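You operate a simulated robot arm through the tools that you are given. There is no shell and no other tool.

The job below is to be done with a simulated robot arm. You get a single attempt, and the scene is never put back.

JOB
Pile some things up. At the end: the clear jar labelled "1" from the top of the wash bench is in the soak tank; the blue ice pack from the top of the wash bench is in the soak tank, with the brown small taped box from there on top of it and the white block on top of that; whatever was shut is shut again. Leave all else as you found it, and nothing knocked over. Set down upright: jar.

The check looks at the end state, three seconds after you hand in, the way a careful person would. Anything else that was tipped, shoved, dropped, spilled or broken makes it a failure.

ROBOT AND FRAMES
A 7-joint arm with a two-finger parallel gripper, fixed in place. Base frame: the origin is at the foot of the arm, x ahead of it, y to its left, z up; the work surface is at about z = 0.86. Lengths are in m, angles in rad, forces in N, time in s.
Its first joint turns from -2.601 to 2.601 rad. Payload 3.43 kg.
The TCP is the grasp point between the finger pads, 0.03 m short of the fingertips. In the tool frame z runs along the fingers and y along their closing line. The gripper opens to 0.094 m. The fingers are 0.028 m wide and 0.01 m thick; the gripper's body (0.05 by 0.096 m) begins 0.055 m behind the TCP.
Orientation is told as [roll, pitch, yaw] about the base's x, y, z axes, in that order, counted from this pose: with the fingers straight down and closing along the base's y, the tool's x points along the base's -x, its y along +y and its z along -z.

CONTROLS
- The arm moves only by the tool servo_tool. Its argument "targets" is a list of rows, each a list of 3 entries, a list of its own where there are three numbers: the shift along the tool's x, y, z in m, then the turn, a rotation vector about the tool's x, y, z in rad, then the finger opening in m, from 0 to 0.094. In form: [[[x, y, z], [rx, ry, rz], jaw], ...]. A call has 1 to 20 rows; each row is the pose to reach, as a shift and turn from the pose commanded when the call began, along the tool's axes at that moment. Each row takes 0.2 s and may step no farther than 0.05 m and 0.15 rad from the row before; otherwise, or with a gripper value out of range, the whole call is refused. Where a pose cannot be reached the arm comes as near as it can. A force on the tool above 40 N (or 10 N above the force at the start of the call, whichever is more), or a blocked arm, ends the call early, and 0.2 s more pass. Each finger travels about 0.045 m/s and halts on what it meets, pressing with about 28 N; the grip force reading is that of the motor and also rises with nothing between the fingers. The clock runs only during rows and for 0.2 s after the last one: add rows that repeat a pose to give the fingers time. The reply holds the time, the measured pose of the TCP, the force on the tool along the base axes, the opening and the grip force, in the units named above and with some noise, with the torque about the TCP (base axes, N m) and any sound that the robot's microphone picked up, and new pictures: "views" is both (left out), scene, wrist or none.
- Cameras (640 x 400 px; columns grow to the right, rows downward): "scene" is fixed at [0.4003, 0.6488, 1.4421]; the picture's right is [0.95, 0.32, 0.00], its down [0.28, -0.84, -0.46] and it looks along [-0.15, 0.44, -0.89] (base axes); focal length 214 px, centre (320, 200). "wrist" rides on the gripper at [0.076, 0.014, -0.103] in the tool frame; the picture's right is [-0.18, 0.98, 0.00], its down [-0.75, -0.14, -0.64] and it looks along [-0.63, -0.12, 0.77] (tool axes); focal length 243 px, centre (320, 200). There is no depth. A picture from a camera that has moved, and an enlarged one, comes with that camera's place and axes in the base frame and with its lens.
- inspect(camera, box): a new picture of the part [left, top, right, bottom] of that camera's present view, enlarged. It takes no simulated time.
- close_job(): hands the job in; it is judged then, once.

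Places have to be worked out from the pictures, the camera data and where the tool is seen. Open the gripper and draw the arm clear of the work before you hand the job in, unless the task says otherwise.

The tools are called after ">>>" as a command line: name --argument value ..., lists and objects as JSON in quotes. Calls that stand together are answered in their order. servo_tool: Moves the arm, as the interface text tells. Its arguments: {"type":"object","properties":{"targets":{"type":"array","items":{"type":"array"}},"views":{"type":"string","enum":["both","scene","wrist","none"]}},"required":["targets"]} The other tools are called the same way: inspect (camera, box) takes an enlarged picture of a part of a camera's view; close_job () hands the job in.

At the start:

```text
clock: 0.0
ee_pos: [0.2095, 0.9656, 1.2036]
orientation: [0.002, 0.001, -0.001]
force: [0.3, -0.4, -0.6]
ft_torque: [-0.03, 0.02, 0.01]
finger_gap: 0.094
finger_force: 0.2
```

scene: 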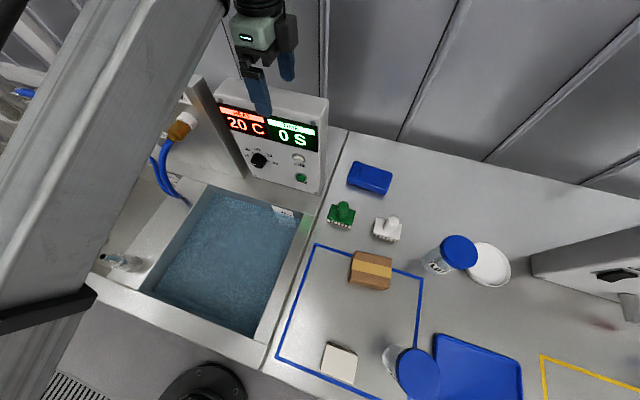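
wrist: 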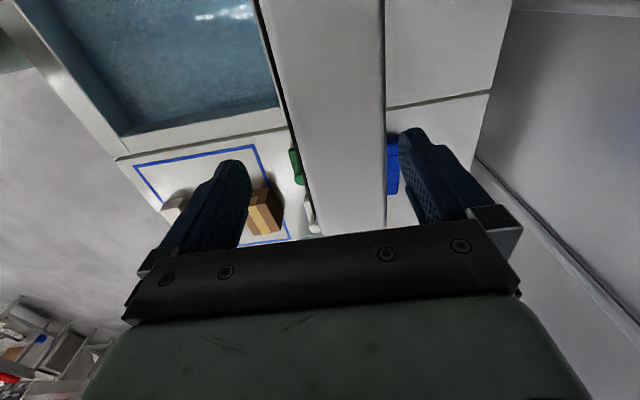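

The pictures show a soak tank to the left, a control box behind it, and items on the bench. I look closer at the parts of the scene before moving.

>>> inspect --camera "scene" --box '[320, 140, 540, 278]'

>>> inspect --camera "scene" --box '[260, 260, 540, 400]'

>>> inspect --camera "scene" --box '[80, 60, 360, 340]'

```text
2.90 times, centred on (430, 209) of scene
camera zoom: at [0.4003, 0.6488, 1.4421], right [0.95, 0.32, 0.0], down [0.28, -0.84, -0.46], along [-0.15, 0.44, -0.89], focal length 622 px, centre (1, 174)
```

zoom: 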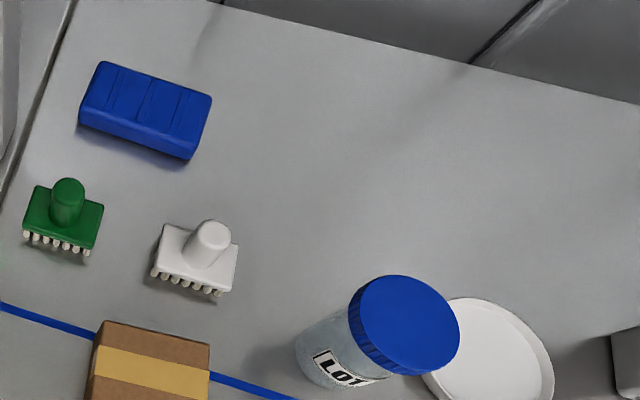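

```text
2.29 times, centred on (400, 330) of scene
camera zoom: at [0.4003, 0.6488, 1.4421], right [0.95, 0.32, 0.0], down [0.28, -0.84, -0.46], along [-0.15, 0.44, -0.89], focal length 490 px, centre (137, -97)
```

zoom: 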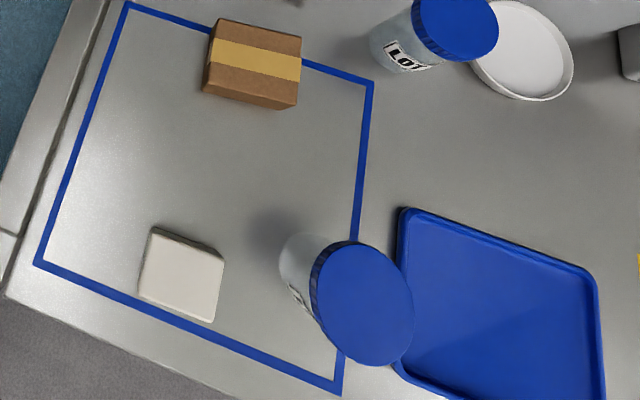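

```text
1.43 times, centred on (220, 200) of scene
camera zoom: at [0.4003, 0.6488, 1.4421], right [0.95, 0.32, 0.0], down [0.28, -0.84, -0.46], along [-0.15, 0.44, -0.89], focal length 306 px, centre (463, 200)
```

zoom: 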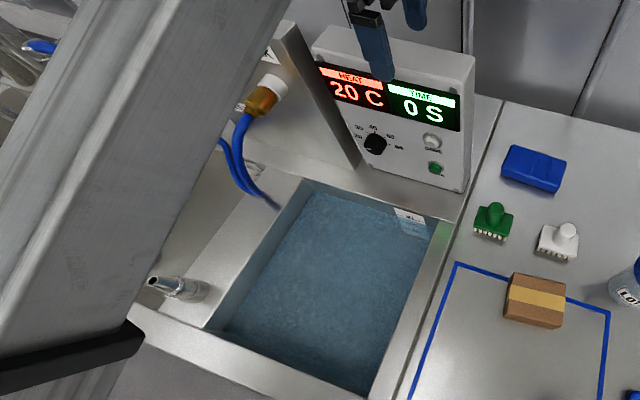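

I need to know whether the tank is covered and what the control labels say, so I zoom in on these.

>>> inspect --camera "scene" --box '[205, 80, 335, 200]'

>>> inspect --camera "scene" --box '[140, 170, 320, 345]'

>>> inspect --camera "scene" --box '[250, 190, 320, 240]'

>>> inspect --camera "scene" --box '[140, 70, 260, 200]'

>>> inspect --camera "scene" --box '[520, 200, 640, 400]'

>>> inspect --camera "wrist" --box '[0, 0, 640, 260]'

```text
3.33 times, centred on (270, 140) of scene
camera zoom: at [0.4003, 0.6488, 1.4421], right [0.95, 0.32, 0.0], down [0.28, -0.84, -0.46], along [-0.15, 0.44, -0.89], focal length 715 px, centre (487, 400)
```

zoom: 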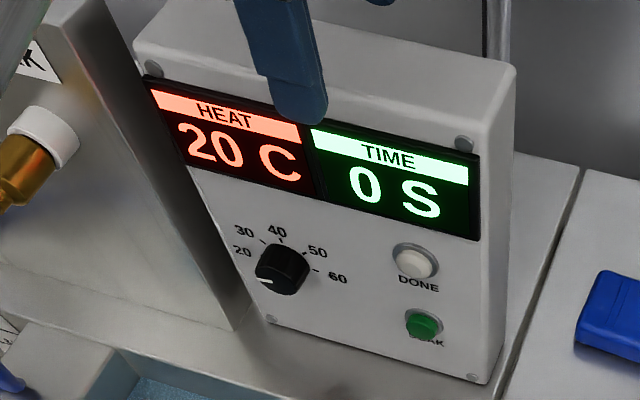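

```text
2.29 times, centred on (230, 258) of scene
camera zoom: at [0.4003, 0.6488, 1.4421], right [0.95, 0.32, 0.0], down [0.28, -0.84, -0.46], along [-0.15, 0.44, -0.89], focal length 490 px, centre (526, 69)
```

zoom: 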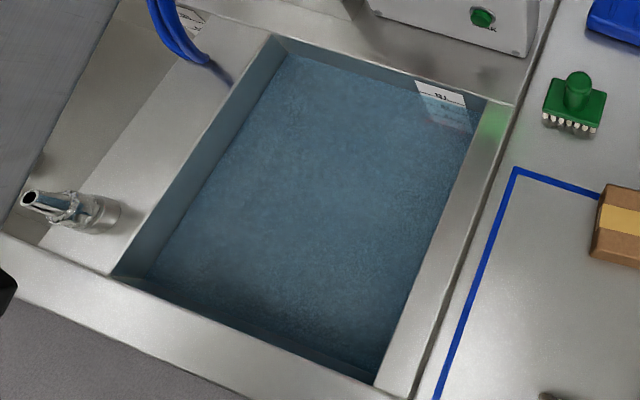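

```text
8.00 times, centred on (285, 215) of scene
camera zoom: at [0.4003, 0.6488, 1.4421], right [0.95, 0.32, 0.0], down [0.28, -0.84, -0.46], along [-0.15, 0.44, -0.89], focal length 1716 px, centre (600, 80)
```

zoom: 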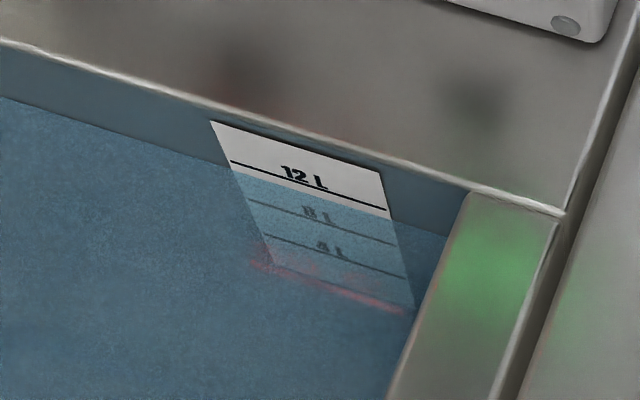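

```text
3.08 times, centred on (200, 135) of scene
camera zoom: at [0.4003, 0.6488, 1.4421], right [0.95, 0.32, 0.0], down [0.28, -0.84, -0.46], along [-0.15, 0.44, -0.89], focal length 660 px, centre (689, 400)
```

zoom: 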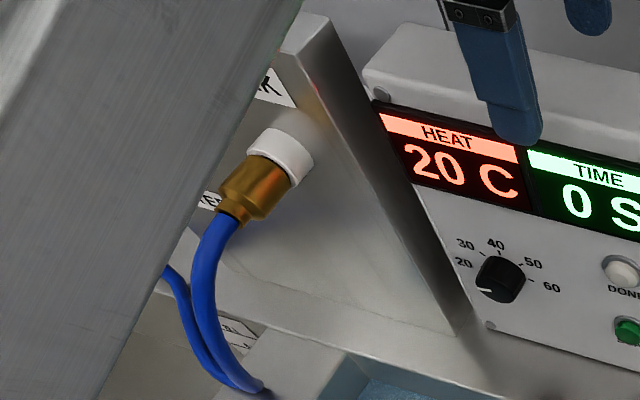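

```text
2.00 times, centred on (580, 300) of scene
camera zoom: at [0.4003, 0.6488, 1.4421], right [0.95, 0.32, 0.0], down [0.28, -0.84, -0.46], along [-0.15, 0.44, -0.89], focal length 429 px, centre (-200, 0)
```

zoom: 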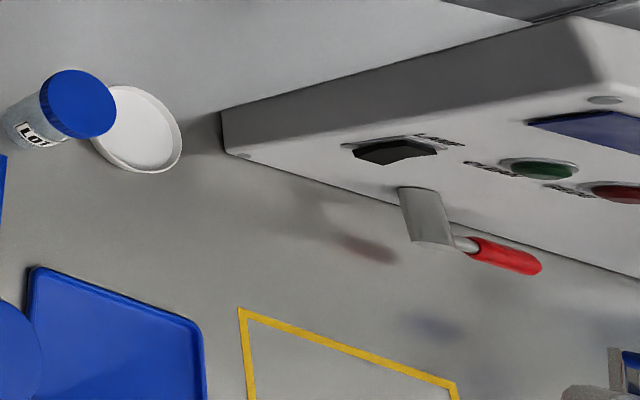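

```text
1.00 times, centred on (320, 130) of wrist (not enlarged: the box is as wide or as high as the picture)
camera zoom: at [0.1339, 0.9798, 1.3052], right [0.18, 0.98, 0.0], down [0.75, -0.14, 0.64], along [0.63, -0.12, -0.77], focal length 243 px, centre (320, 270)
```

zoom: 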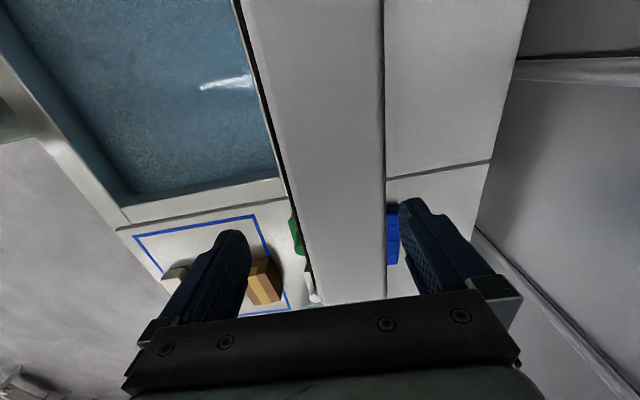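

The tank is open, filled to about the 12 L mark with its floor near z≈0.69. The items sit on the bench at roughly: ice pack (0.43,1.05), brown box (0.49,0.78), white block (0.47,0.57), jars at (0.58,0.62) and (0.64,0.85). I move the arm over the tank toward the bench so that the wrist camera can see the jar labels.

>>> servo_tool --targets '[[[-0.007, -0.041, 0], [0, 0, 0], 0.094], [[-0.014, -0.082, 0], [0, 0, 0], 0.094], [[-0.02, -0.123, 0], [0, 0, 0], 0.094], [[-0.027, -0.164, 0], [0, 0, 0], 0.094], [[-0.034, -0.205, 0], [0, 0, 0], 0.094], [[-0.04, -0.245, 0], [0, 0, 0], 0.094], [[-0.04, -0.245, 0], [0, 0, 0], 0.094]]' --views "both"

```text
clock: 1.6
ee_pos: [0.252, 0.7298, 1.1811]
orientation: [0.03, -0.008, 0.0]
force: [0.8, 0.3, -0.2]
ft_torque: [-0.01, 0.02, -0.01]
finger_gap: 0.0941
finger_force: 0.0
out of reach, approached as far as the arm can: row 4, 5, 6, 7
camera wrist: at [0.1751, 0.7413, 1.2826], right [0.18, 0.98, 0.03], down [0.75, -0.16, 0.64], along [0.64, -0.1, -0.76], focal length 243 px, centre (320, 200)
```

scene: 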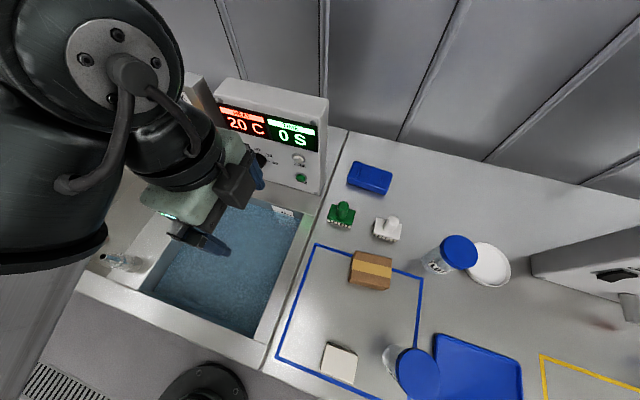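
wrist: 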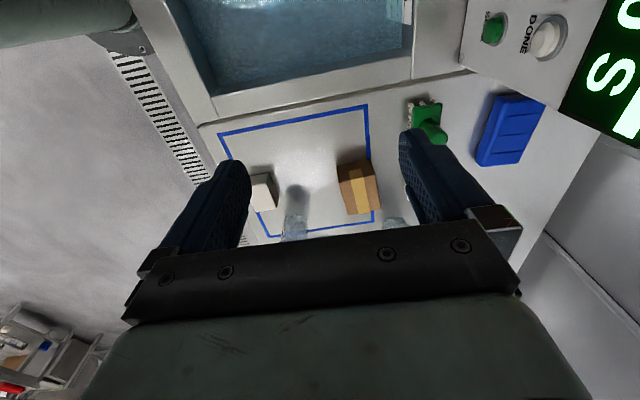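

The high, close poses are at the edge of the arm's reach. I go lower and farther forward, toward the near jar, to read its label between the fingers.

>>> servo_tool --targets '[[[-0.01, -0.01, 0.04], [0, 0, 0], 0.094], [[-0.03, -0.02, 0.08], [0, 0, 0], 0.094], [[-0.07, -0.03, 0.1], [0, 0, 0], 0.094], [[-0.11, -0.05, 0.1], [0, 0, 0], 0.094], [[-0.15, -0.06, 0.1], [0, 0, 0], 0.094], [[-0.15, -0.06, 0.1], [0, 0, 0], 0.094]]' --views "both"

```text
clock: 3.0
ee_pos: [0.4005, 0.6696, 1.081]
orientation: [0.001, -0.001, 0.0]
force: [-0.4, -0.1, 0.0]
ft_torque: [0.02, 0.02, 0.0]
finger_gap: 0.094
finger_force: 0.1
camera wrist: at [0.3256, 0.6841, 1.1827], right [0.18, 0.98, 0.0], down [0.75, -0.14, 0.64], along [0.63, -0.12, -0.77], focal length 243 px, centre (320, 200)
```

scene: 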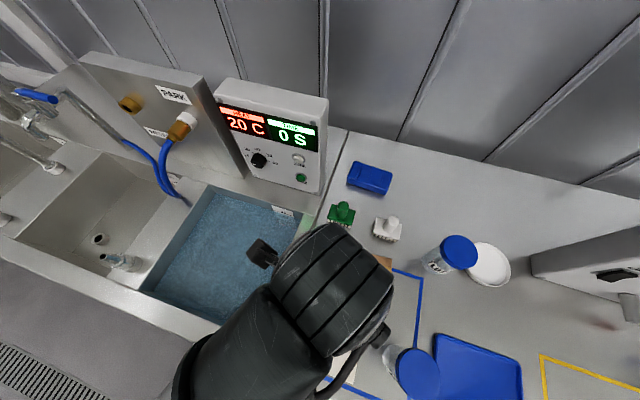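
wrist: 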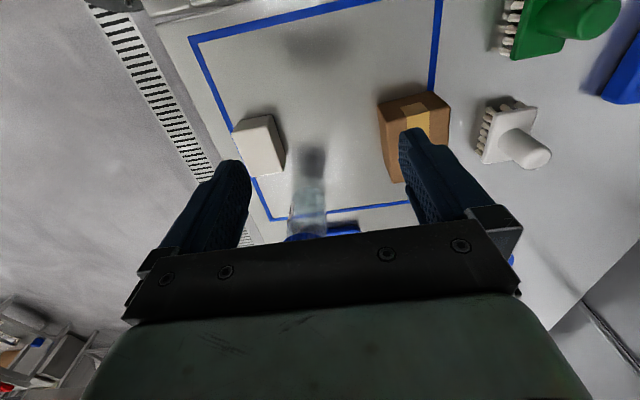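

The near jar shows in the wrist view; I enlarge it to look for a label.

>>> inspect --camera "wrist" --box '[240, 130, 380, 240]'

>>> inspect --camera "scene" --box '[370, 220, 530, 320]'

>>> inspect --camera "scene" --box '[360, 320, 460, 400]'

>>> inspect --camera "scene" --box '[0, 60, 220, 300]'

```text
3.64 times, centred on (310, 185) of wrist
camera zoom: at [0.3256, 0.6841, 1.1827], right [0.18, 0.98, 0.0], down [0.75, -0.14, 0.64], along [0.63, -0.12, -0.77], focal length 882 px, centre (356, 254)
```

zoom: 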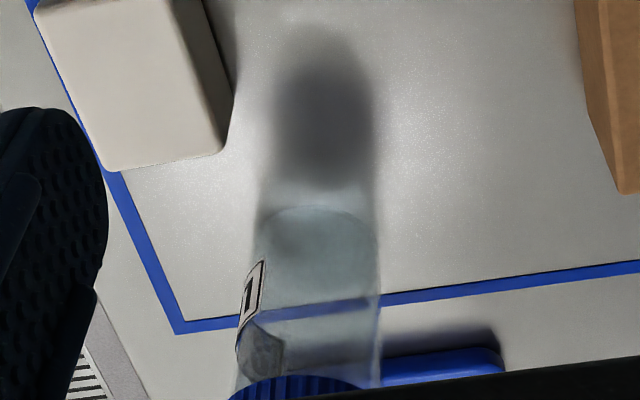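

```text
4.00 times, centred on (450, 270) of scene
camera zoom: at [0.4003, 0.6488, 1.4421], right [0.95, 0.32, 0.0], down [0.28, -0.84, -0.46], along [-0.15, 0.44, -0.89], focal length 858 px, centre (-200, -80)
```

zoom: 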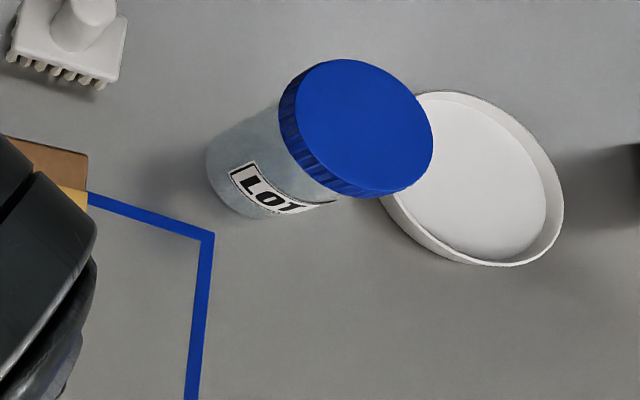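

```text
5.00 times, centred on (410, 360) of scene
camera zoom: at [0.4003, 0.6488, 1.4421], right [0.95, 0.32, 0.0], down [0.28, -0.84, -0.46], along [-0.15, 0.44, -0.89], focal length 1072 px, centre (-130, -600)
```

zoom: 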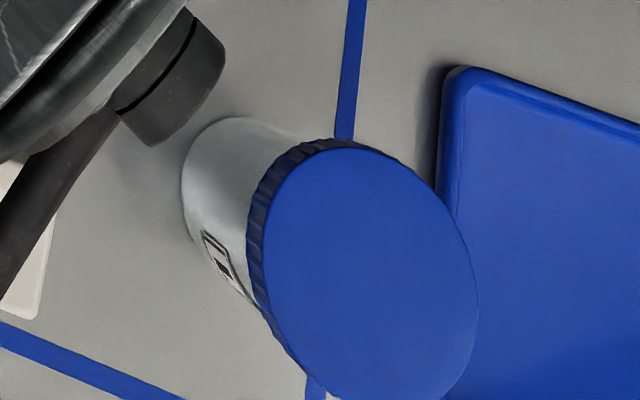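

```text
1.67 times, centred on (110, 180) of scene
camera zoom: at [0.4003, 0.6488, 1.4421], right [0.95, 0.32, 0.0], down [0.28, -0.84, -0.46], along [-0.15, 0.44, -0.89], focal length 358 px, centre (670, 233)
```

zoom: 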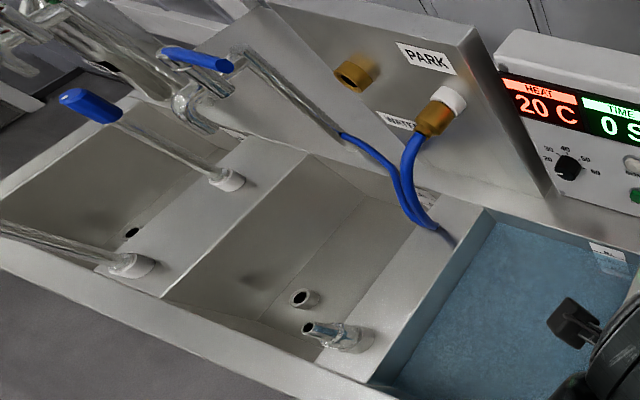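

The label on the near jar faces the -y side, so I turn the tool +90° in yaw and go to the -y side of it to look along +y.

>>> servo_tool --targets '[[[-0.015, -0.016, 0.002], [0, 0, -0.131], 0.094], [[-0.03, -0.032, 0.004], [0, 0, -0.262], 0.094], [[-0.045, -0.048, 0.006], [0, 0, -0.393], 0.094], [[-0.06, -0.064, 0.008], [0, 0, -0.524], 0.094], [[-0.075, -0.08, 0.01], [0, 0, -0.655], 0.094], [[-0.09, -0.096, 0.012], [0, 0, -0.786], 0.094], [[-0.105, -0.112, 0.014], [0, 0, -0.917], 0.094], [[-0.12, -0.128, 0.016], [0, 0, -1.048], 0.094], [[-0.135, -0.144, 0.018], [0, 0, -1.179], 0.094], [[-0.15, -0.16, 0.02], [0, 0, -1.31], 0.094], [[-0.165, -0.176, 0.022], [0, 0, -1.441], 0.094], [[-0.18, -0.19, 0.024], [0, 0, -1.571], 0.094], [[-0.18, -0.19, 0.024], [0, 0, -1.571], 0.094]]' --views "both"

```text
clock: 5.8
ee_pos: [0.5829, 0.481, 1.0582]
orientation: [-0.001, 0.001, 1.573]
force: [0.4, -0.8, -0.3]
ft_torque: [0.0, 0.03, 0.02]
finger_gap: 0.0943
finger_force: 0.0
camera wrist: at [0.5682, 0.4054, 1.1595], right [-0.98, 0.18, 0.0], down [0.14, 0.75, 0.64], along [0.12, 0.63, -0.77], focal length 243 px, centre (320, 200)
```

scene: 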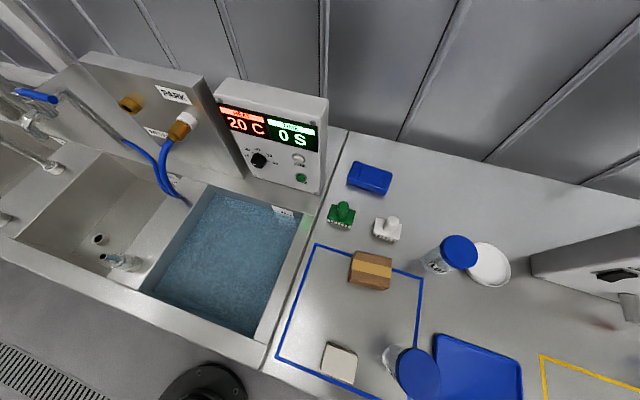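
wrist: 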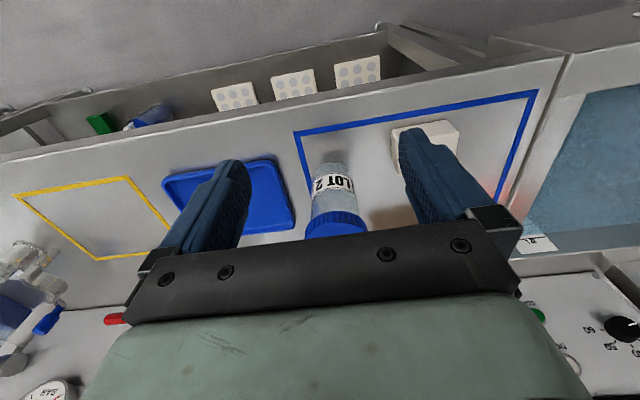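

The near jar reads "LOT 2", so the far jar is likely the "1"; I zoom to check and also look at what appears to be an open drawer.

>>> inspect --camera "wrist" --box '[280, 140, 400, 240]'

>>> inspect --camera "wrist" --box '[0, 0, 640, 240]'

>>> inspect --camera "wrist" --box '[0, 60, 240, 240]'

```text
4.00 times, centred on (340, 190) of wrist
camera zoom: at [0.5682, 0.4054, 1.1595], right [-0.98, 0.18, 0.0], down [0.14, 0.75, 0.64], along [0.12, 0.63, -0.77], focal length 970 px, centre (240, 240)
```

zoom: 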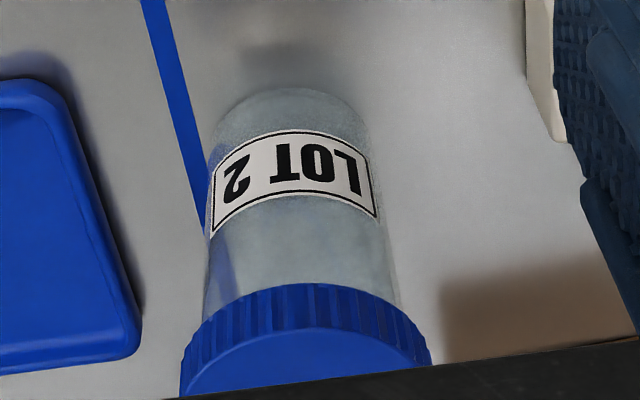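

```text
1.00 times, centred on (320, 120) of wrist (not enlarged: the box is as wide or as high as the picture)
camera zoom: at [0.5682, 0.4054, 1.1595], right [-0.98, 0.18, 0.0], down [0.14, 0.75, 0.64], along [0.12, 0.63, -0.77], focal length 243 px, centre (320, 280)
```

zoom: 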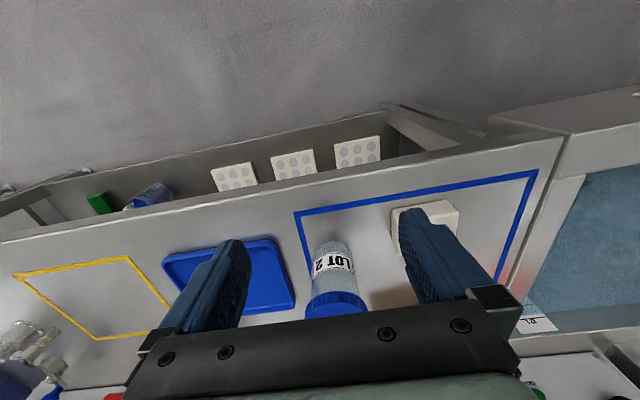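

```text
2.22 times, centred on (120, 150) of wrist
camera zoom: at [0.5682, 0.4054, 1.1595], right [-0.98, 0.18, 0.0], down [0.14, 0.75, 0.64], along [0.12, 0.63, -0.77], focal length 539 px, centre (764, 311)
```

zoom: 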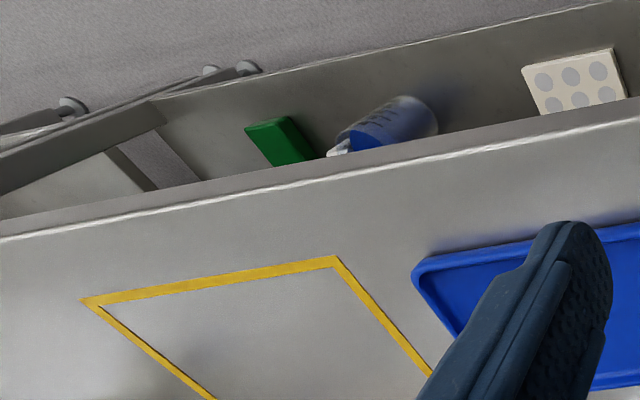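

The near jar is "LOT 2". I move forward over it at a safe height (fingertips ~0.05 above its lid) to read the far jar's label.

>>> servo_tool --targets '[[[-0.02, -0.005, -0.02], [0, 0, 0], 0.094], [[-0.06, -0.015, -0.03], [0, 0, 0], 0.094], [[-0.1, -0.025, -0.03], [0, 0, 0], 0.094], [[-0.14, -0.035, -0.03], [0, 0, 0], 0.094], [[-0.17, -0.04, -0.03], [0, 0, 0], 0.094], [[-0.19, -0.04, -0.03], [0, 0, 0], 0.094]]' --views "both"

```text
clock: 7.2
ee_pos: [0.6223, 0.6711, 1.0879]
orientation: [-0.001, 0.0, 1.571]
force: [-0.5, -0.1, 0.3]
ft_torque: [-0.03, -0.01, -0.01]
finger_gap: 0.0938
finger_force: 0.1
camera wrist: at [0.6076, 0.5955, 1.1899], right [-0.98, 0.18, 0.0], down [0.14, 0.75, 0.64], along [0.12, 0.63, -0.77], focal length 243 px, centre (320, 200)
```

scene: 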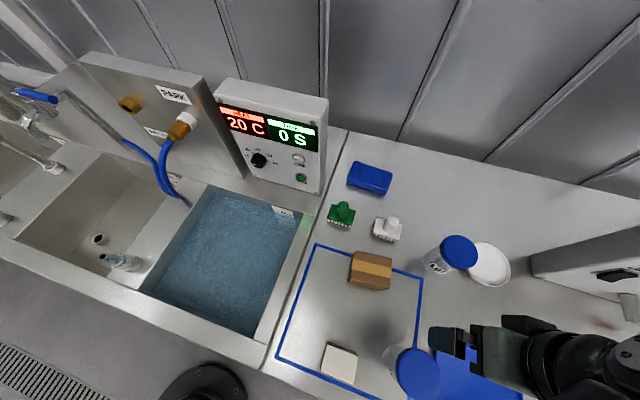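
wrist: 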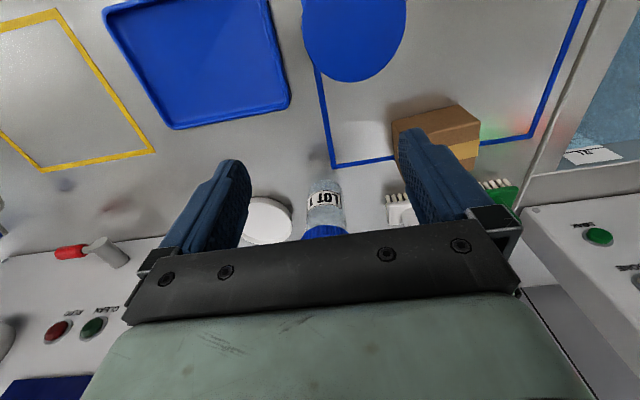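

>>> inspect --camera "wrist" --box '[280, 140, 400, 240]'

>>> inspect --camera "scene" --box '[360, 220, 640, 400]'

```text
4.00 times, centred on (340, 190) of wrist
camera zoom: at [0.6076, 0.5955, 1.1899], right [-0.98, 0.18, 0.0], down [0.14, 0.75, 0.64], along [0.12, 0.63, -0.77], focal length 970 px, centre (240, 240)
```

zoom: 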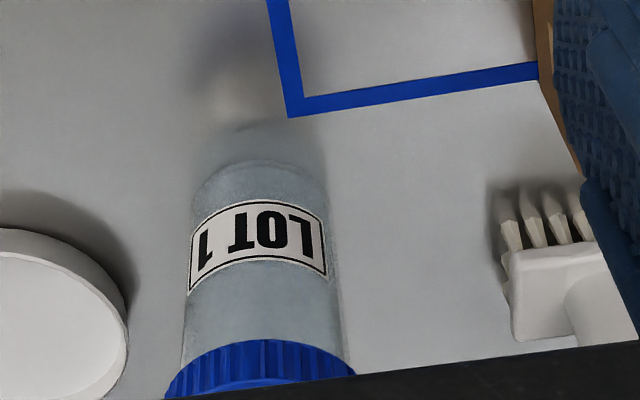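

```text
2.22 times, centred on (500, 310) of scene
camera zoom: at [0.4003, 0.6488, 1.4421], right [0.95, 0.32, 0.0], down [0.28, -0.84, -0.46], along [-0.15, 0.44, -0.89], focal length 477 px, centre (-80, -44)
```

zoom: 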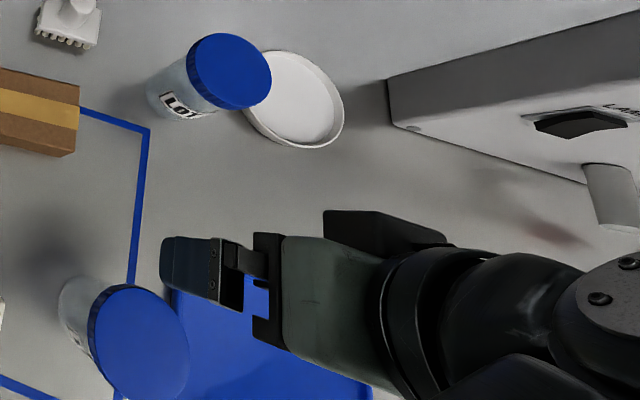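

The far jar reads "LOT 1", at about (0.645,0.853) with its lid top near z 0.99; its radius of 1.07 m is past the tool-down reach, so I'll need an outward tilt. I turn to the jar's radial direction (yaw 0.92) first.

>>> servo_tool --targets '[[[-0.012, 0.013, -0.01], [0, 0, 0.13], 0.094], [[-0.025, 0.027, -0.02], [0, 0, 0.26], 0.094], [[-0.038, 0.04, -0.03], [0, 0, 0.39], 0.094], [[-0.05, 0.054, -0.03], [0, 0, 0.52], 0.094], [[-0.063, 0.067, -0.03], [0, 0, 0.648], 0.094], [[-0.063, 0.067, -0.03], [0, 0, 0.648], 0.094]]' --views "wrist"

```text
clock: 8.6
ee_pos: [0.5567, 0.7347, 1.119]
orientation: [0.0, 0.0, 0.921]
force: [0.5, 0.4, 0.0]
ft_torque: [0.02, 0.0, 0.02]
finger_gap: 0.0939
finger_force: 0.1
camera wrist: at [0.4989, 0.683, 1.22], right [-0.67, 0.74, 0.0], down [0.57, 0.51, 0.64], along [0.48, 0.43, -0.77], focal length 243 px, centre (320, 200)
```

wrist: 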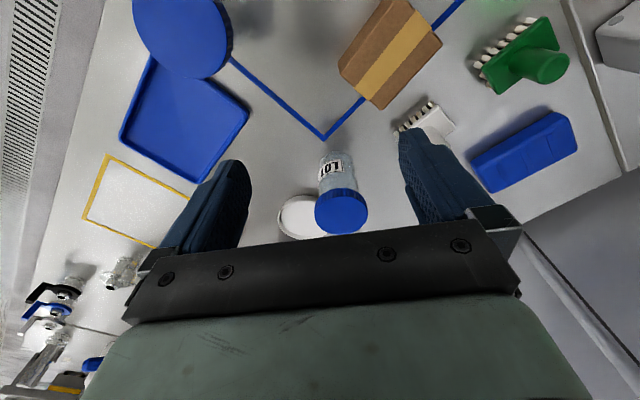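

Good view of LOT 1 dead ahead. I now tilt the tool outward 0.6 rad and move outward to test the reach, staying high.

>>> servo_tool --targets '[[[-0.01, 0, 0], [0, -0.12, 0], 0.094], [[-0.03, 0, 0], [0, -0.24, 0], 0.094], [[-0.05, 0, 0], [0, -0.36, 0], 0.094], [[-0.07, 0, 0], [0, -0.48, 0], 0.094], [[-0.09, 0, 0], [0, -0.6, 0], 0.094], [[-0.11, 0, 0], [0, -0.6, 0], 0.094], [[-0.13, 0, 0], [0, -0.6, 0], 0.094], [[-0.13, 0, 0], [0, -0.6, 0], 0.094]]' --views "both"

```text
clock: 10.4
ee_pos: [0.6345, 0.838, 1.1177]
orientation: [0.0, -0.6, 0.924]
force: [-0.1, 0.5, -0.4]
ft_torque: [-0.02, -0.01, 0.01]
finger_gap: 0.0942
finger_force: 0.1
camera wrist: at [0.5498, 0.7503, 1.1587], right [-0.69, 0.71, 0.1], down [0.27, 0.12, 0.96], along [0.67, 0.69, -0.28], focal length 243 px, centre (320, 200)
```

scene: 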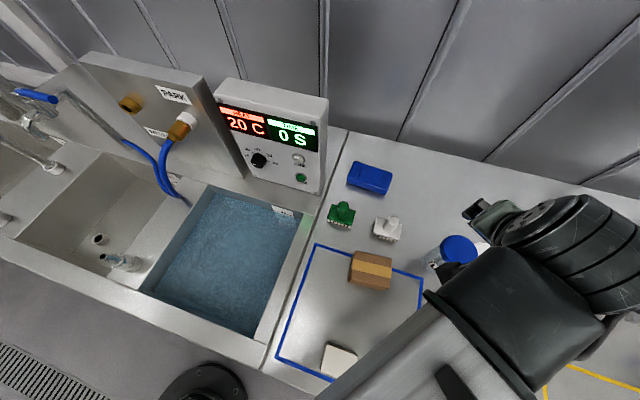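
wrist: 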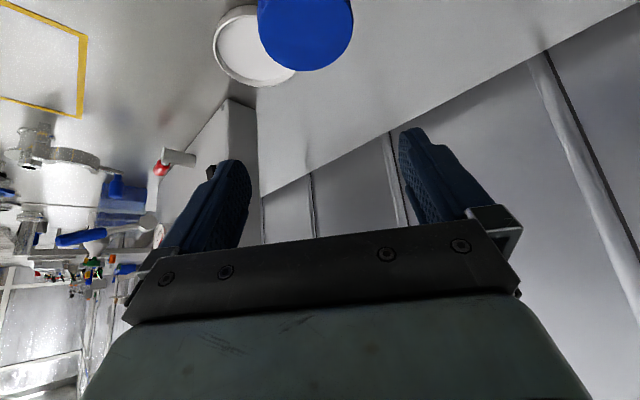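

The tilted pose is reachable (r≈1.05). I lower partway to just above the lid and re-check the alignment with the jar.

>>> servo_tool --targets '[[[0.01, 0, 0.024], [0, 0, 0], 0.094], [[0.02, 0.001, 0.048], [0, 0, 0], 0.094], [[0.031, 0.001, 0.073], [0, 0, 0], 0.094], [[0.031, 0.001, 0.073], [0, 0, 0], 0.094]]' --views "both"

```text
clock: 11.4
ee_pos: [0.6436, 0.851, 1.0398]
orientation: [0.001, -0.6, 0.925]
force: [0.9, 0.4, -0.1]
ft_torque: [-0.01, 0.02, 0.03]
finger_gap: 0.094
finger_force: 0.0
camera wrist: at [0.559, 0.7634, 1.0815], right [-0.69, 0.71, 0.1], down [0.27, 0.12, 0.96], along [0.67, 0.69, -0.28], focal length 243 px, centre (320, 200)
```

scene: 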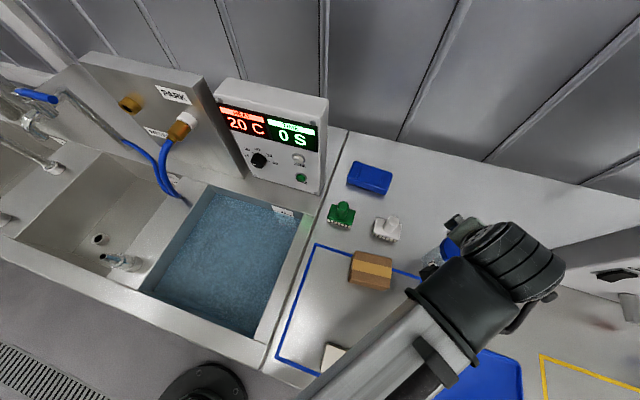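
wrist: 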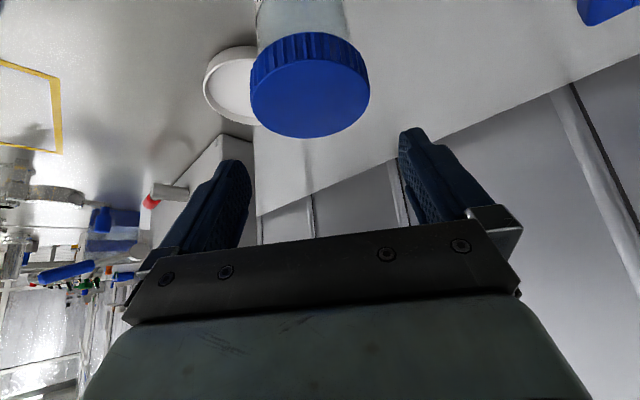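

The lid is centred laterally within ~1–2 mm. I descend to put the pads around the lid (TCP z≈0.975).

>>> servo_tool --targets '[[[0.014, 0.0005, 0.017], [0, 0, 0], 0.094], [[0.028, 0.001, 0.034], [0, 0, 0], 0.094], [[0.041, 0.001, 0.051], [0, 0, 0], 0.094], [[0.041, 0.001, 0.051], [0, 0, 0], 0.094]]' --views "both"

```text
clock: 12.4
ee_pos: [0.6395, 0.8479, 0.9753]
orientation: [-0.001, -0.6, 0.925]
force: [-0.2, -0.4, -0.3]
ft_torque: [0.01, -0.01, -0.04]
finger_gap: 0.094
finger_force: 0.0
camera wrist: at [0.5548, 0.7601, 1.016], right [-0.69, 0.71, 0.1], down [0.27, 0.12, 0.96], along [0.67, 0.69, -0.28], focal length 243 px, centre (320, 200)
```

scene: 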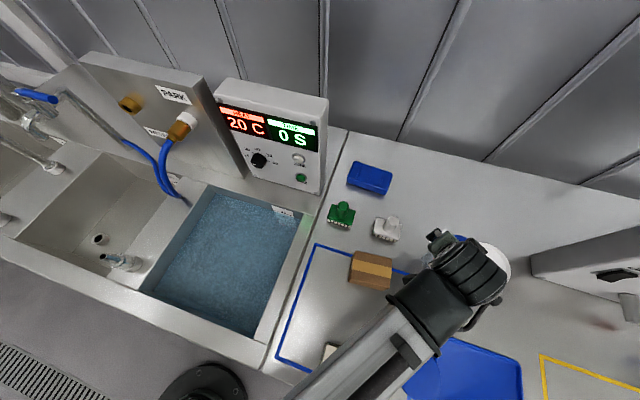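
wrist: 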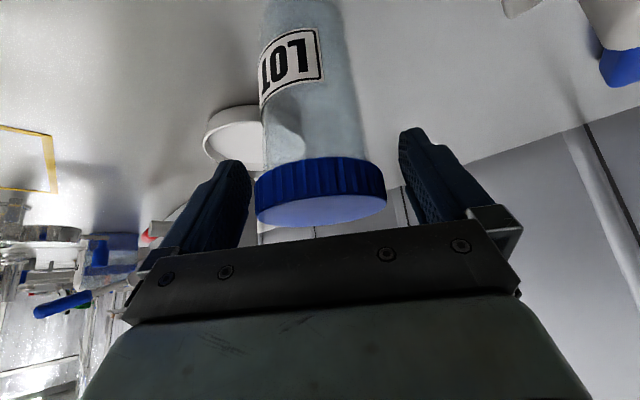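

The lid is centred between the pads. I close the fingers on it.

>>> servo_tool --targets '[[[0, 0, 0], [0, 0, 0], 0.08], [[0, 0, 0], [0, 0, 0], 0.065], [[0, 0, 0], [0, 0, 0], 0.05], [[0, 0, 0], [0, 0, 0], 0.04], [[0, 0, 0], [0, 0, 0], 0.04]]' --views "wrist"

```text
clock: 13.6
ee_pos: [0.6384, 0.8467, 0.9748]
orientation: [0.0, -0.6, 0.923]
force: [-0.3, -0.1, 1.0]
ft_torque: [0.02, -0.04, -0.03]
finger_gap: 0.0732
finger_force: 28.5
camera wrist: at [0.5548, 0.76, 1.0163], right [-0.69, 0.71, 0.1], down [0.27, 0.12, 0.96], along [0.67, 0.69, -0.28], focal length 243 px, centre (320, 200)
```

wrist: 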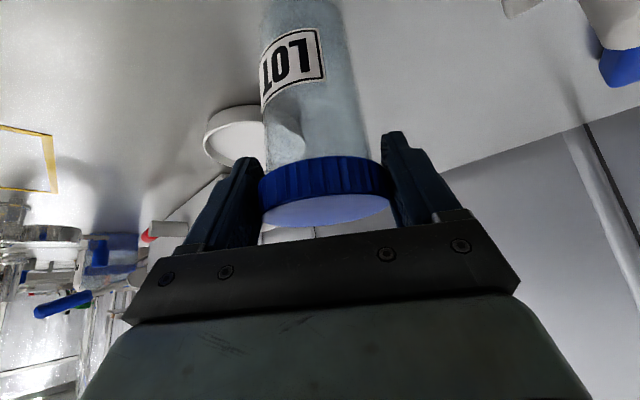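

Gripped at 0.073 m. I lift straight up 0.06 m and check that the jar comes along.

>>> servo_tool --targets '[[[-0.006, 0, -0.008], [0, 0, 0], 0.04], [[-0.017, 0, -0.025], [0, 0, 0], 0.04], [[-0.034, 0, -0.05], [0, 0, 0], 0.04], [[-0.05, 0, -0.073], [0, 0, 0], 0.04], [[-0.065, 0, -0.095], [0, 0, 0], 0.04], [[-0.065, 0, -0.095], [0, 0, 0], 0.04]]' --views "both"

```text
clock: 15.0
ee_pos: [0.6395, 0.8456, 1.0909]
orientation: [0.001, -0.6, 0.924]
force: [-0.5, -0.5, -1.0]
ft_torque: [-0.03, -0.01, 0.02]
finger_gap: 0.0734
finger_force: 28.1
camera wrist: at [0.5547, 0.7595, 1.1317], right [-0.69, 0.71, 0.1], down [0.27, 0.12, 0.96], along [0.67, 0.69, -0.28], focal length 243 px, centre (320, 200)
```

scene: 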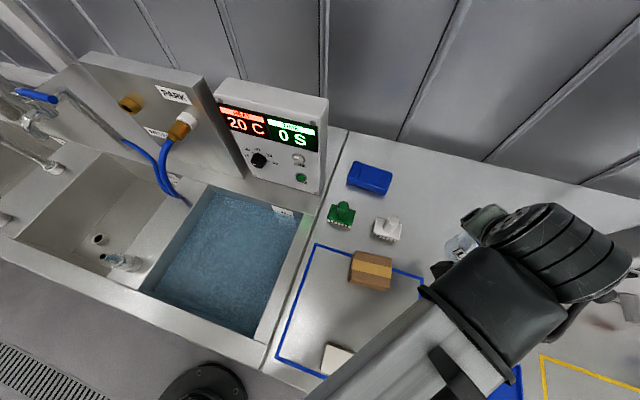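
wrist: 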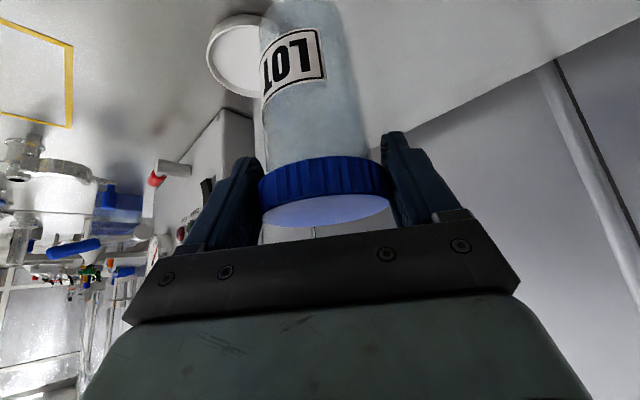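

The jar is held and light (about 1 N). I swing it toward the tank at height, keeping the tool pointed radially, and stop halfway to check.

>>> servo_tool --targets '[[[0.022, 0.0289, -0.015], [-0.0206, 0, -0.0301], 0.04], [[0.044, 0.0578, -0.0301], [-0.0412, 0, -0.0603], 0.04], [[0.066, 0.0867, -0.0451], [-0.0618, 0, -0.0904], 0.04], [[0.088, 0.1156, -0.0602], [-0.0824, 0, -0.1205], 0.04], [[0.11, 0.1445, -0.0752], [-0.103, 0, -0.1506], 0.04], [[0.132, 0.1735, -0.0903], [-0.1237, 0, -0.1808], 0.04], [[0.1539, 0.2024, -0.1053], [-0.1443, 0, -0.2109], 0.04]]' --views "both"

```text
clock: 16.6
ee_pos: [0.3648, 0.8221, 1.0899]
orientation: [0.0, -0.597, 1.178]
force: [-0.4, 0.0, -1.8]
ft_torque: [-0.01, 0.05, 0.0]
finger_gap: 0.0732
finger_force: 28.5
camera wrist: at [0.3052, 0.7152, 1.1318], right [-0.85, 0.52, 0.1], down [0.23, 0.19, 0.96], along [0.47, 0.84, -0.28], focal length 243 px, centre (320, 200)
```

scene: 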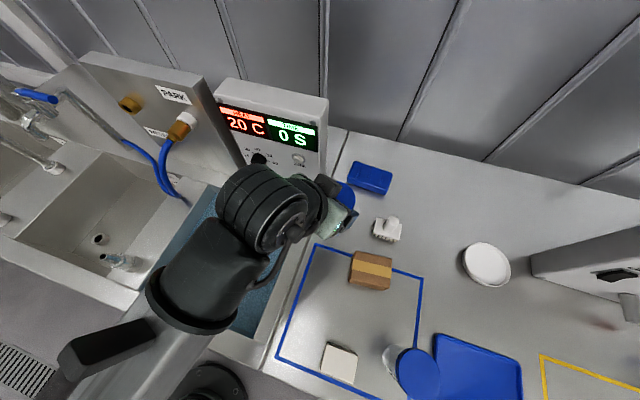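
wrist: 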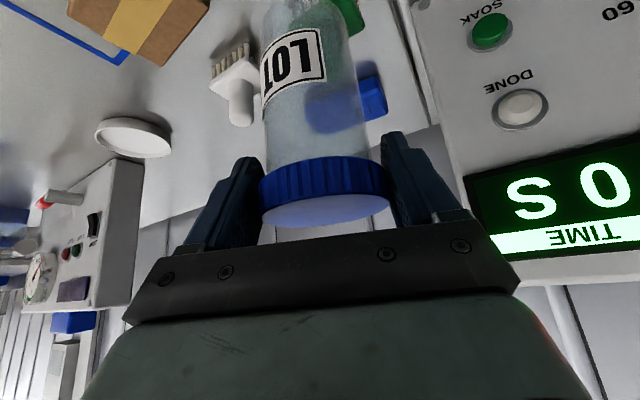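

Everything is clear; I continue the swing until the jar is over the tank at about (0.17, 0.79).

>>> servo_tool --targets '[[[0.0172, 0.0336, -0.0117], [-0.0203, 0, -0.0298], 0.04], [[0.0344, 0.0671, -0.0234], [-0.0405, 0, -0.0595], 0.04], [[0.0516, 0.1007, -0.0352], [-0.0608, 0, -0.0893], 0.04], [[0.0688, 0.1342, -0.0469], [-0.081, 0, -0.119], 0.04], [[0.086, 0.1678, -0.0586], [-0.1013, 0, -0.1488], 0.04], [[0.086, 0.1678, -0.0586], [-0.1013, 0, -0.1488], 0.04]]' --views "both"

```text
clock: 18.0
ee_pos: [0.1709, 0.791, 1.0907]
orientation: [0.001, -0.601, 1.358]
force: [0.1, 0.6, -1.6]
ft_torque: [-0.06, 0.0, 0.01]
finger_gap: 0.0729
finger_force: 27.7
camera wrist: at [0.1316, 0.6761, 1.1314], right [-0.93, 0.36, 0.1], down [0.19, 0.22, 0.96], along [0.32, 0.91, -0.28], focal length 243 px, centre (320, 200)
```

scene: 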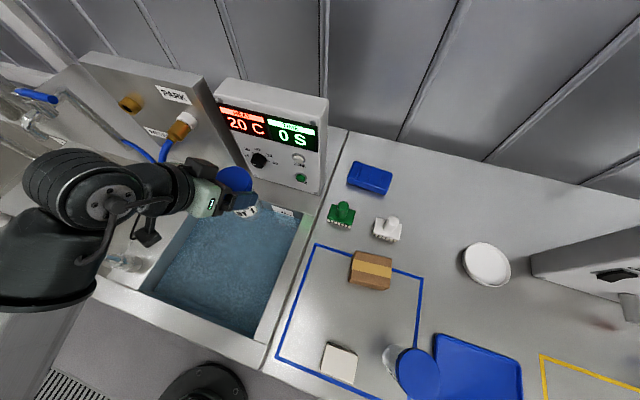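
wrist: 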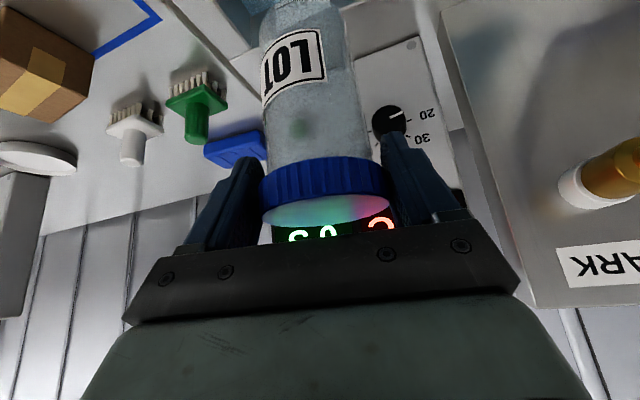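

The jar is over the tank. I lower it straight down to just around the water surface (TCP z≈0.93) and watch the force.

>>> servo_tool --targets '[[[0.0181, 0, 0.0264], [0, 0, 0], 0.04], [[0.0361, 0, 0.0528], [0, 0, 0], 0.04], [[0.0542, 0, 0.0792], [0, 0, 0], 0.04], [[0.0723, 0, 0.1056], [0, 0, 0], 0.04], [[0.0903, 0, 0.132], [0, 0, 0], 0.04], [[0.0903, 0, 0.132], [0, 0, 0], 0.04]]' --views "both"

```text
clock: 19.4
ee_pos: [0.1715, 0.7893, 0.928]
orientation: [-0.001, -0.6, 1.36]
force: [0.2, 0.2, -1.9]
ft_torque: [-0.01, -0.01, -0.05]
finger_gap: 0.0727
finger_force: 28.4
camera wrist: at [0.1319, 0.6745, 0.9689], right [-0.93, 0.36, 0.1], down [0.19, 0.22, 0.96], along [0.32, 0.91, -0.28], focal length 243 px, centre (320, 200)
```

scene: 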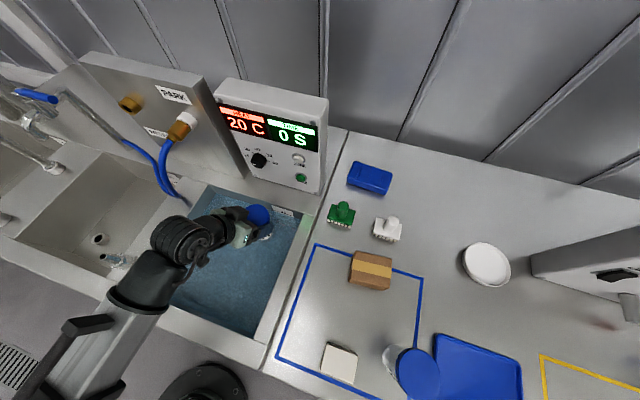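
wrist: 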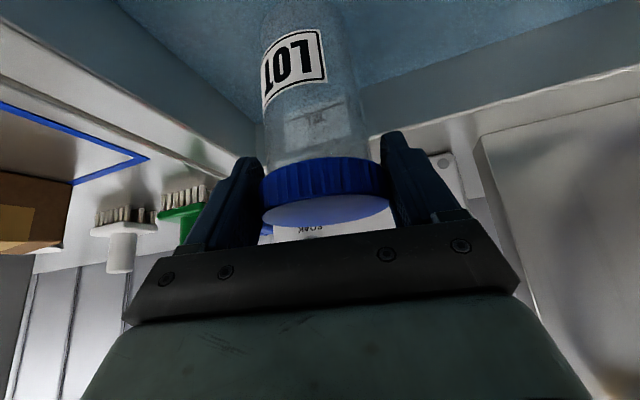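

The jar's foot is about at water level. I lower 0.04 m into the water and read the force for buoyancy.

>>> servo_tool --targets '[[[0.0075, 0, 0.011], [0, 0, 0], 0.04], [[0.015, 0, 0.022], [0, 0, 0], 0.04], [[0.0226, 0, 0.033], [0, 0, 0], 0.04], [[0.0226, 0, 0.033], [0, 0, 0], 0.04], [[0.0226, 0, 0.033], [0, 0, 0], 0.04]]' --views "none"

```text
clock: 20.6
ee_pos: [0.1721, 0.7897, 0.8888]
orientation: [0.001, -0.6, 1.36]
force: [-1.1, -0.2, -2.1]
ft_torque: [-0.02, 0.0, -0.02]
finger_gap: 0.0724
finger_force: 27.6
```

No buoyancy felt (weight still ~2 N). I lower further to TCP z≈0.83, then in small steps to find the floor.

>>> servo_tool --targets '[[[0.0085, 0, 0.0124], [0, 0, 0], 0.04], [[0.0169, 0, 0.0248], [0, 0, 0], 0.04], [[0.0254, 0, 0.0371], [0, 0, 0], 0.04], [[0.0339, 0, 0.0495], [0, 0, 0], 0.04], [[0.0339, 0, 0.0495], [0, 0, 0], 0.04]]' --views "both"

```text
clock: 21.8
ee_pos: [0.1711, 0.7893, 0.8291]
orientation: [-0.001, -0.601, 1.361]
force: [-0.3, 0.9, -0.7]
ft_torque: [-0.05, 0.02, -0.03]
finger_gap: 0.0721
finger_force: 28.1
camera wrist: at [0.1315, 0.6747, 0.8697], right [-0.93, 0.36, 0.1], down [0.19, 0.22, 0.96], along [0.32, 0.91, -0.28], focal length 243 px, centre (320, 200)
```

scene: 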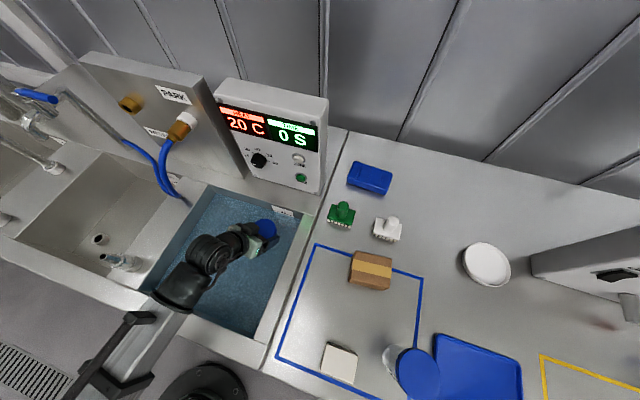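
wrist: 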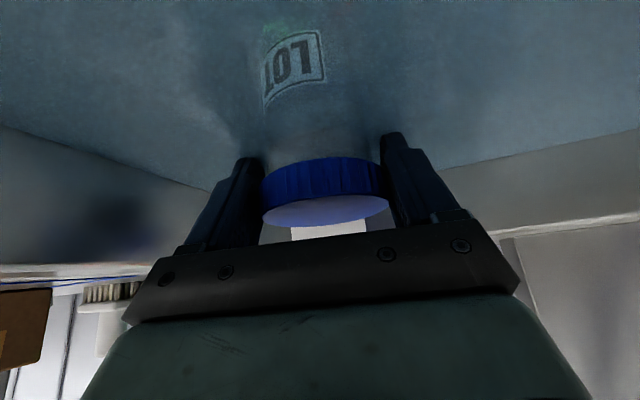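

I check how close the forearm is to the tank rim before going the last few centimetres.

>>> inspect --camera "scene" --box '[60, 190, 320, 400]'

```text
1.90 times, centred on (190, 295) of scene
camera zoom: at [0.4003, 0.6488, 1.4421], right [0.95, 0.32, 0.0], down [0.28, -0.84, -0.46], along [-0.15, 0.44, -0.89], focal length 408 px, centre (568, 19)
```

zoom: 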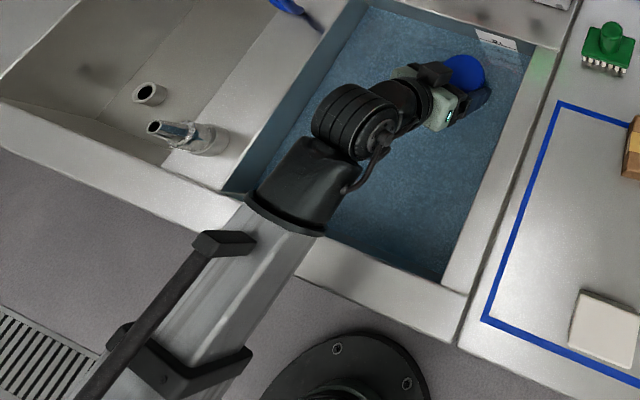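

The forearm is well above the rim. I lower in fine steps, watching for the floor.

>>> servo_tool --targets '[[[0.0023, 0, 0.0033], [0, 0, 0], 0.04], [[0.0045, 0, 0.0066], [0, 0, 0], 0.04], [[0.0068, 0, 0.0099], [0, 0, 0], 0.04], [[0.009, 0, 0.0132], [0, 0, 0], 0.04]]' --views "none"

```text
clock: 22.8
ee_pos: [0.1704, 0.7901, 0.8154]
orientation: [0.0, -0.603, 1.359]
force: [0.6, -1.5, 4.5]
ft_torque: [-0.09, 0.06, 0.0]
finger_gap: 0.072
finger_force: 27.8
```

The upward force (+4.5 N) shows the jar has met the floor (tank floor ≈ z 0.70). I open the fingers.

>>> servo_tool --targets '[[[-0.0005, 0, -0.0008], [0, 0, 0], 0.06], [[-0.0005, 0, -0.0008], [0, 0, 0], 0.08], [[-0.0005, 0, -0.0008], [0, 0, 0], 0.094], [[-0.0005, 0, -0.0008], [0, 0, 0], 0.094]]' --views "both"

```text
clock: 23.8
ee_pos: [0.1703, 0.7887, 0.8143]
orientation: [0.0, -0.601, 1.358]
force: [0.6, 0.0, -0.3]
ft_torque: [0.01, 0.0, 0.01]
finger_gap: 0.0937
finger_force: 0.1
camera wrist: at [0.1309, 0.6741, 0.8561], right [-0.93, 0.36, 0.1], down [0.19, 0.22, 0.96], along [0.32, 0.91, -0.28], focal length 243 px, centre (320, 200)
```

scene: 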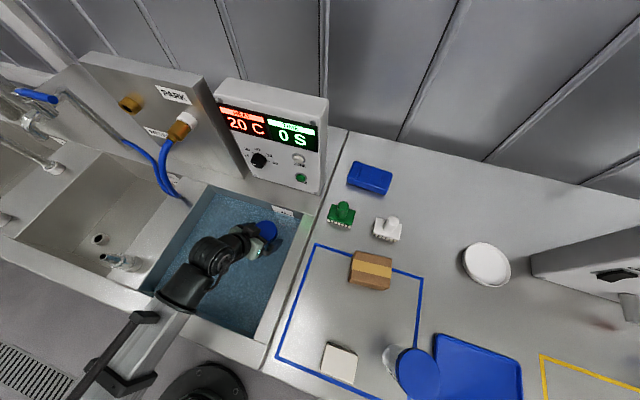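
wrist: 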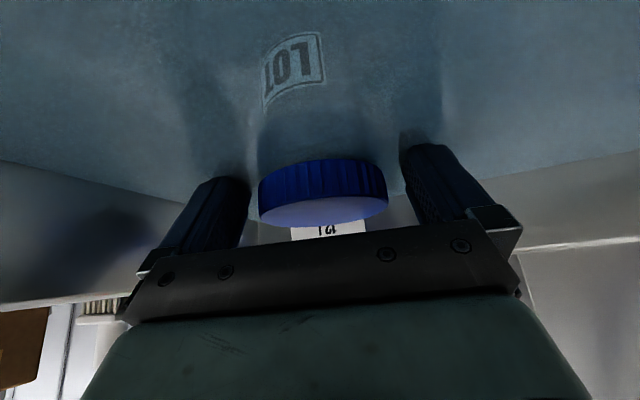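

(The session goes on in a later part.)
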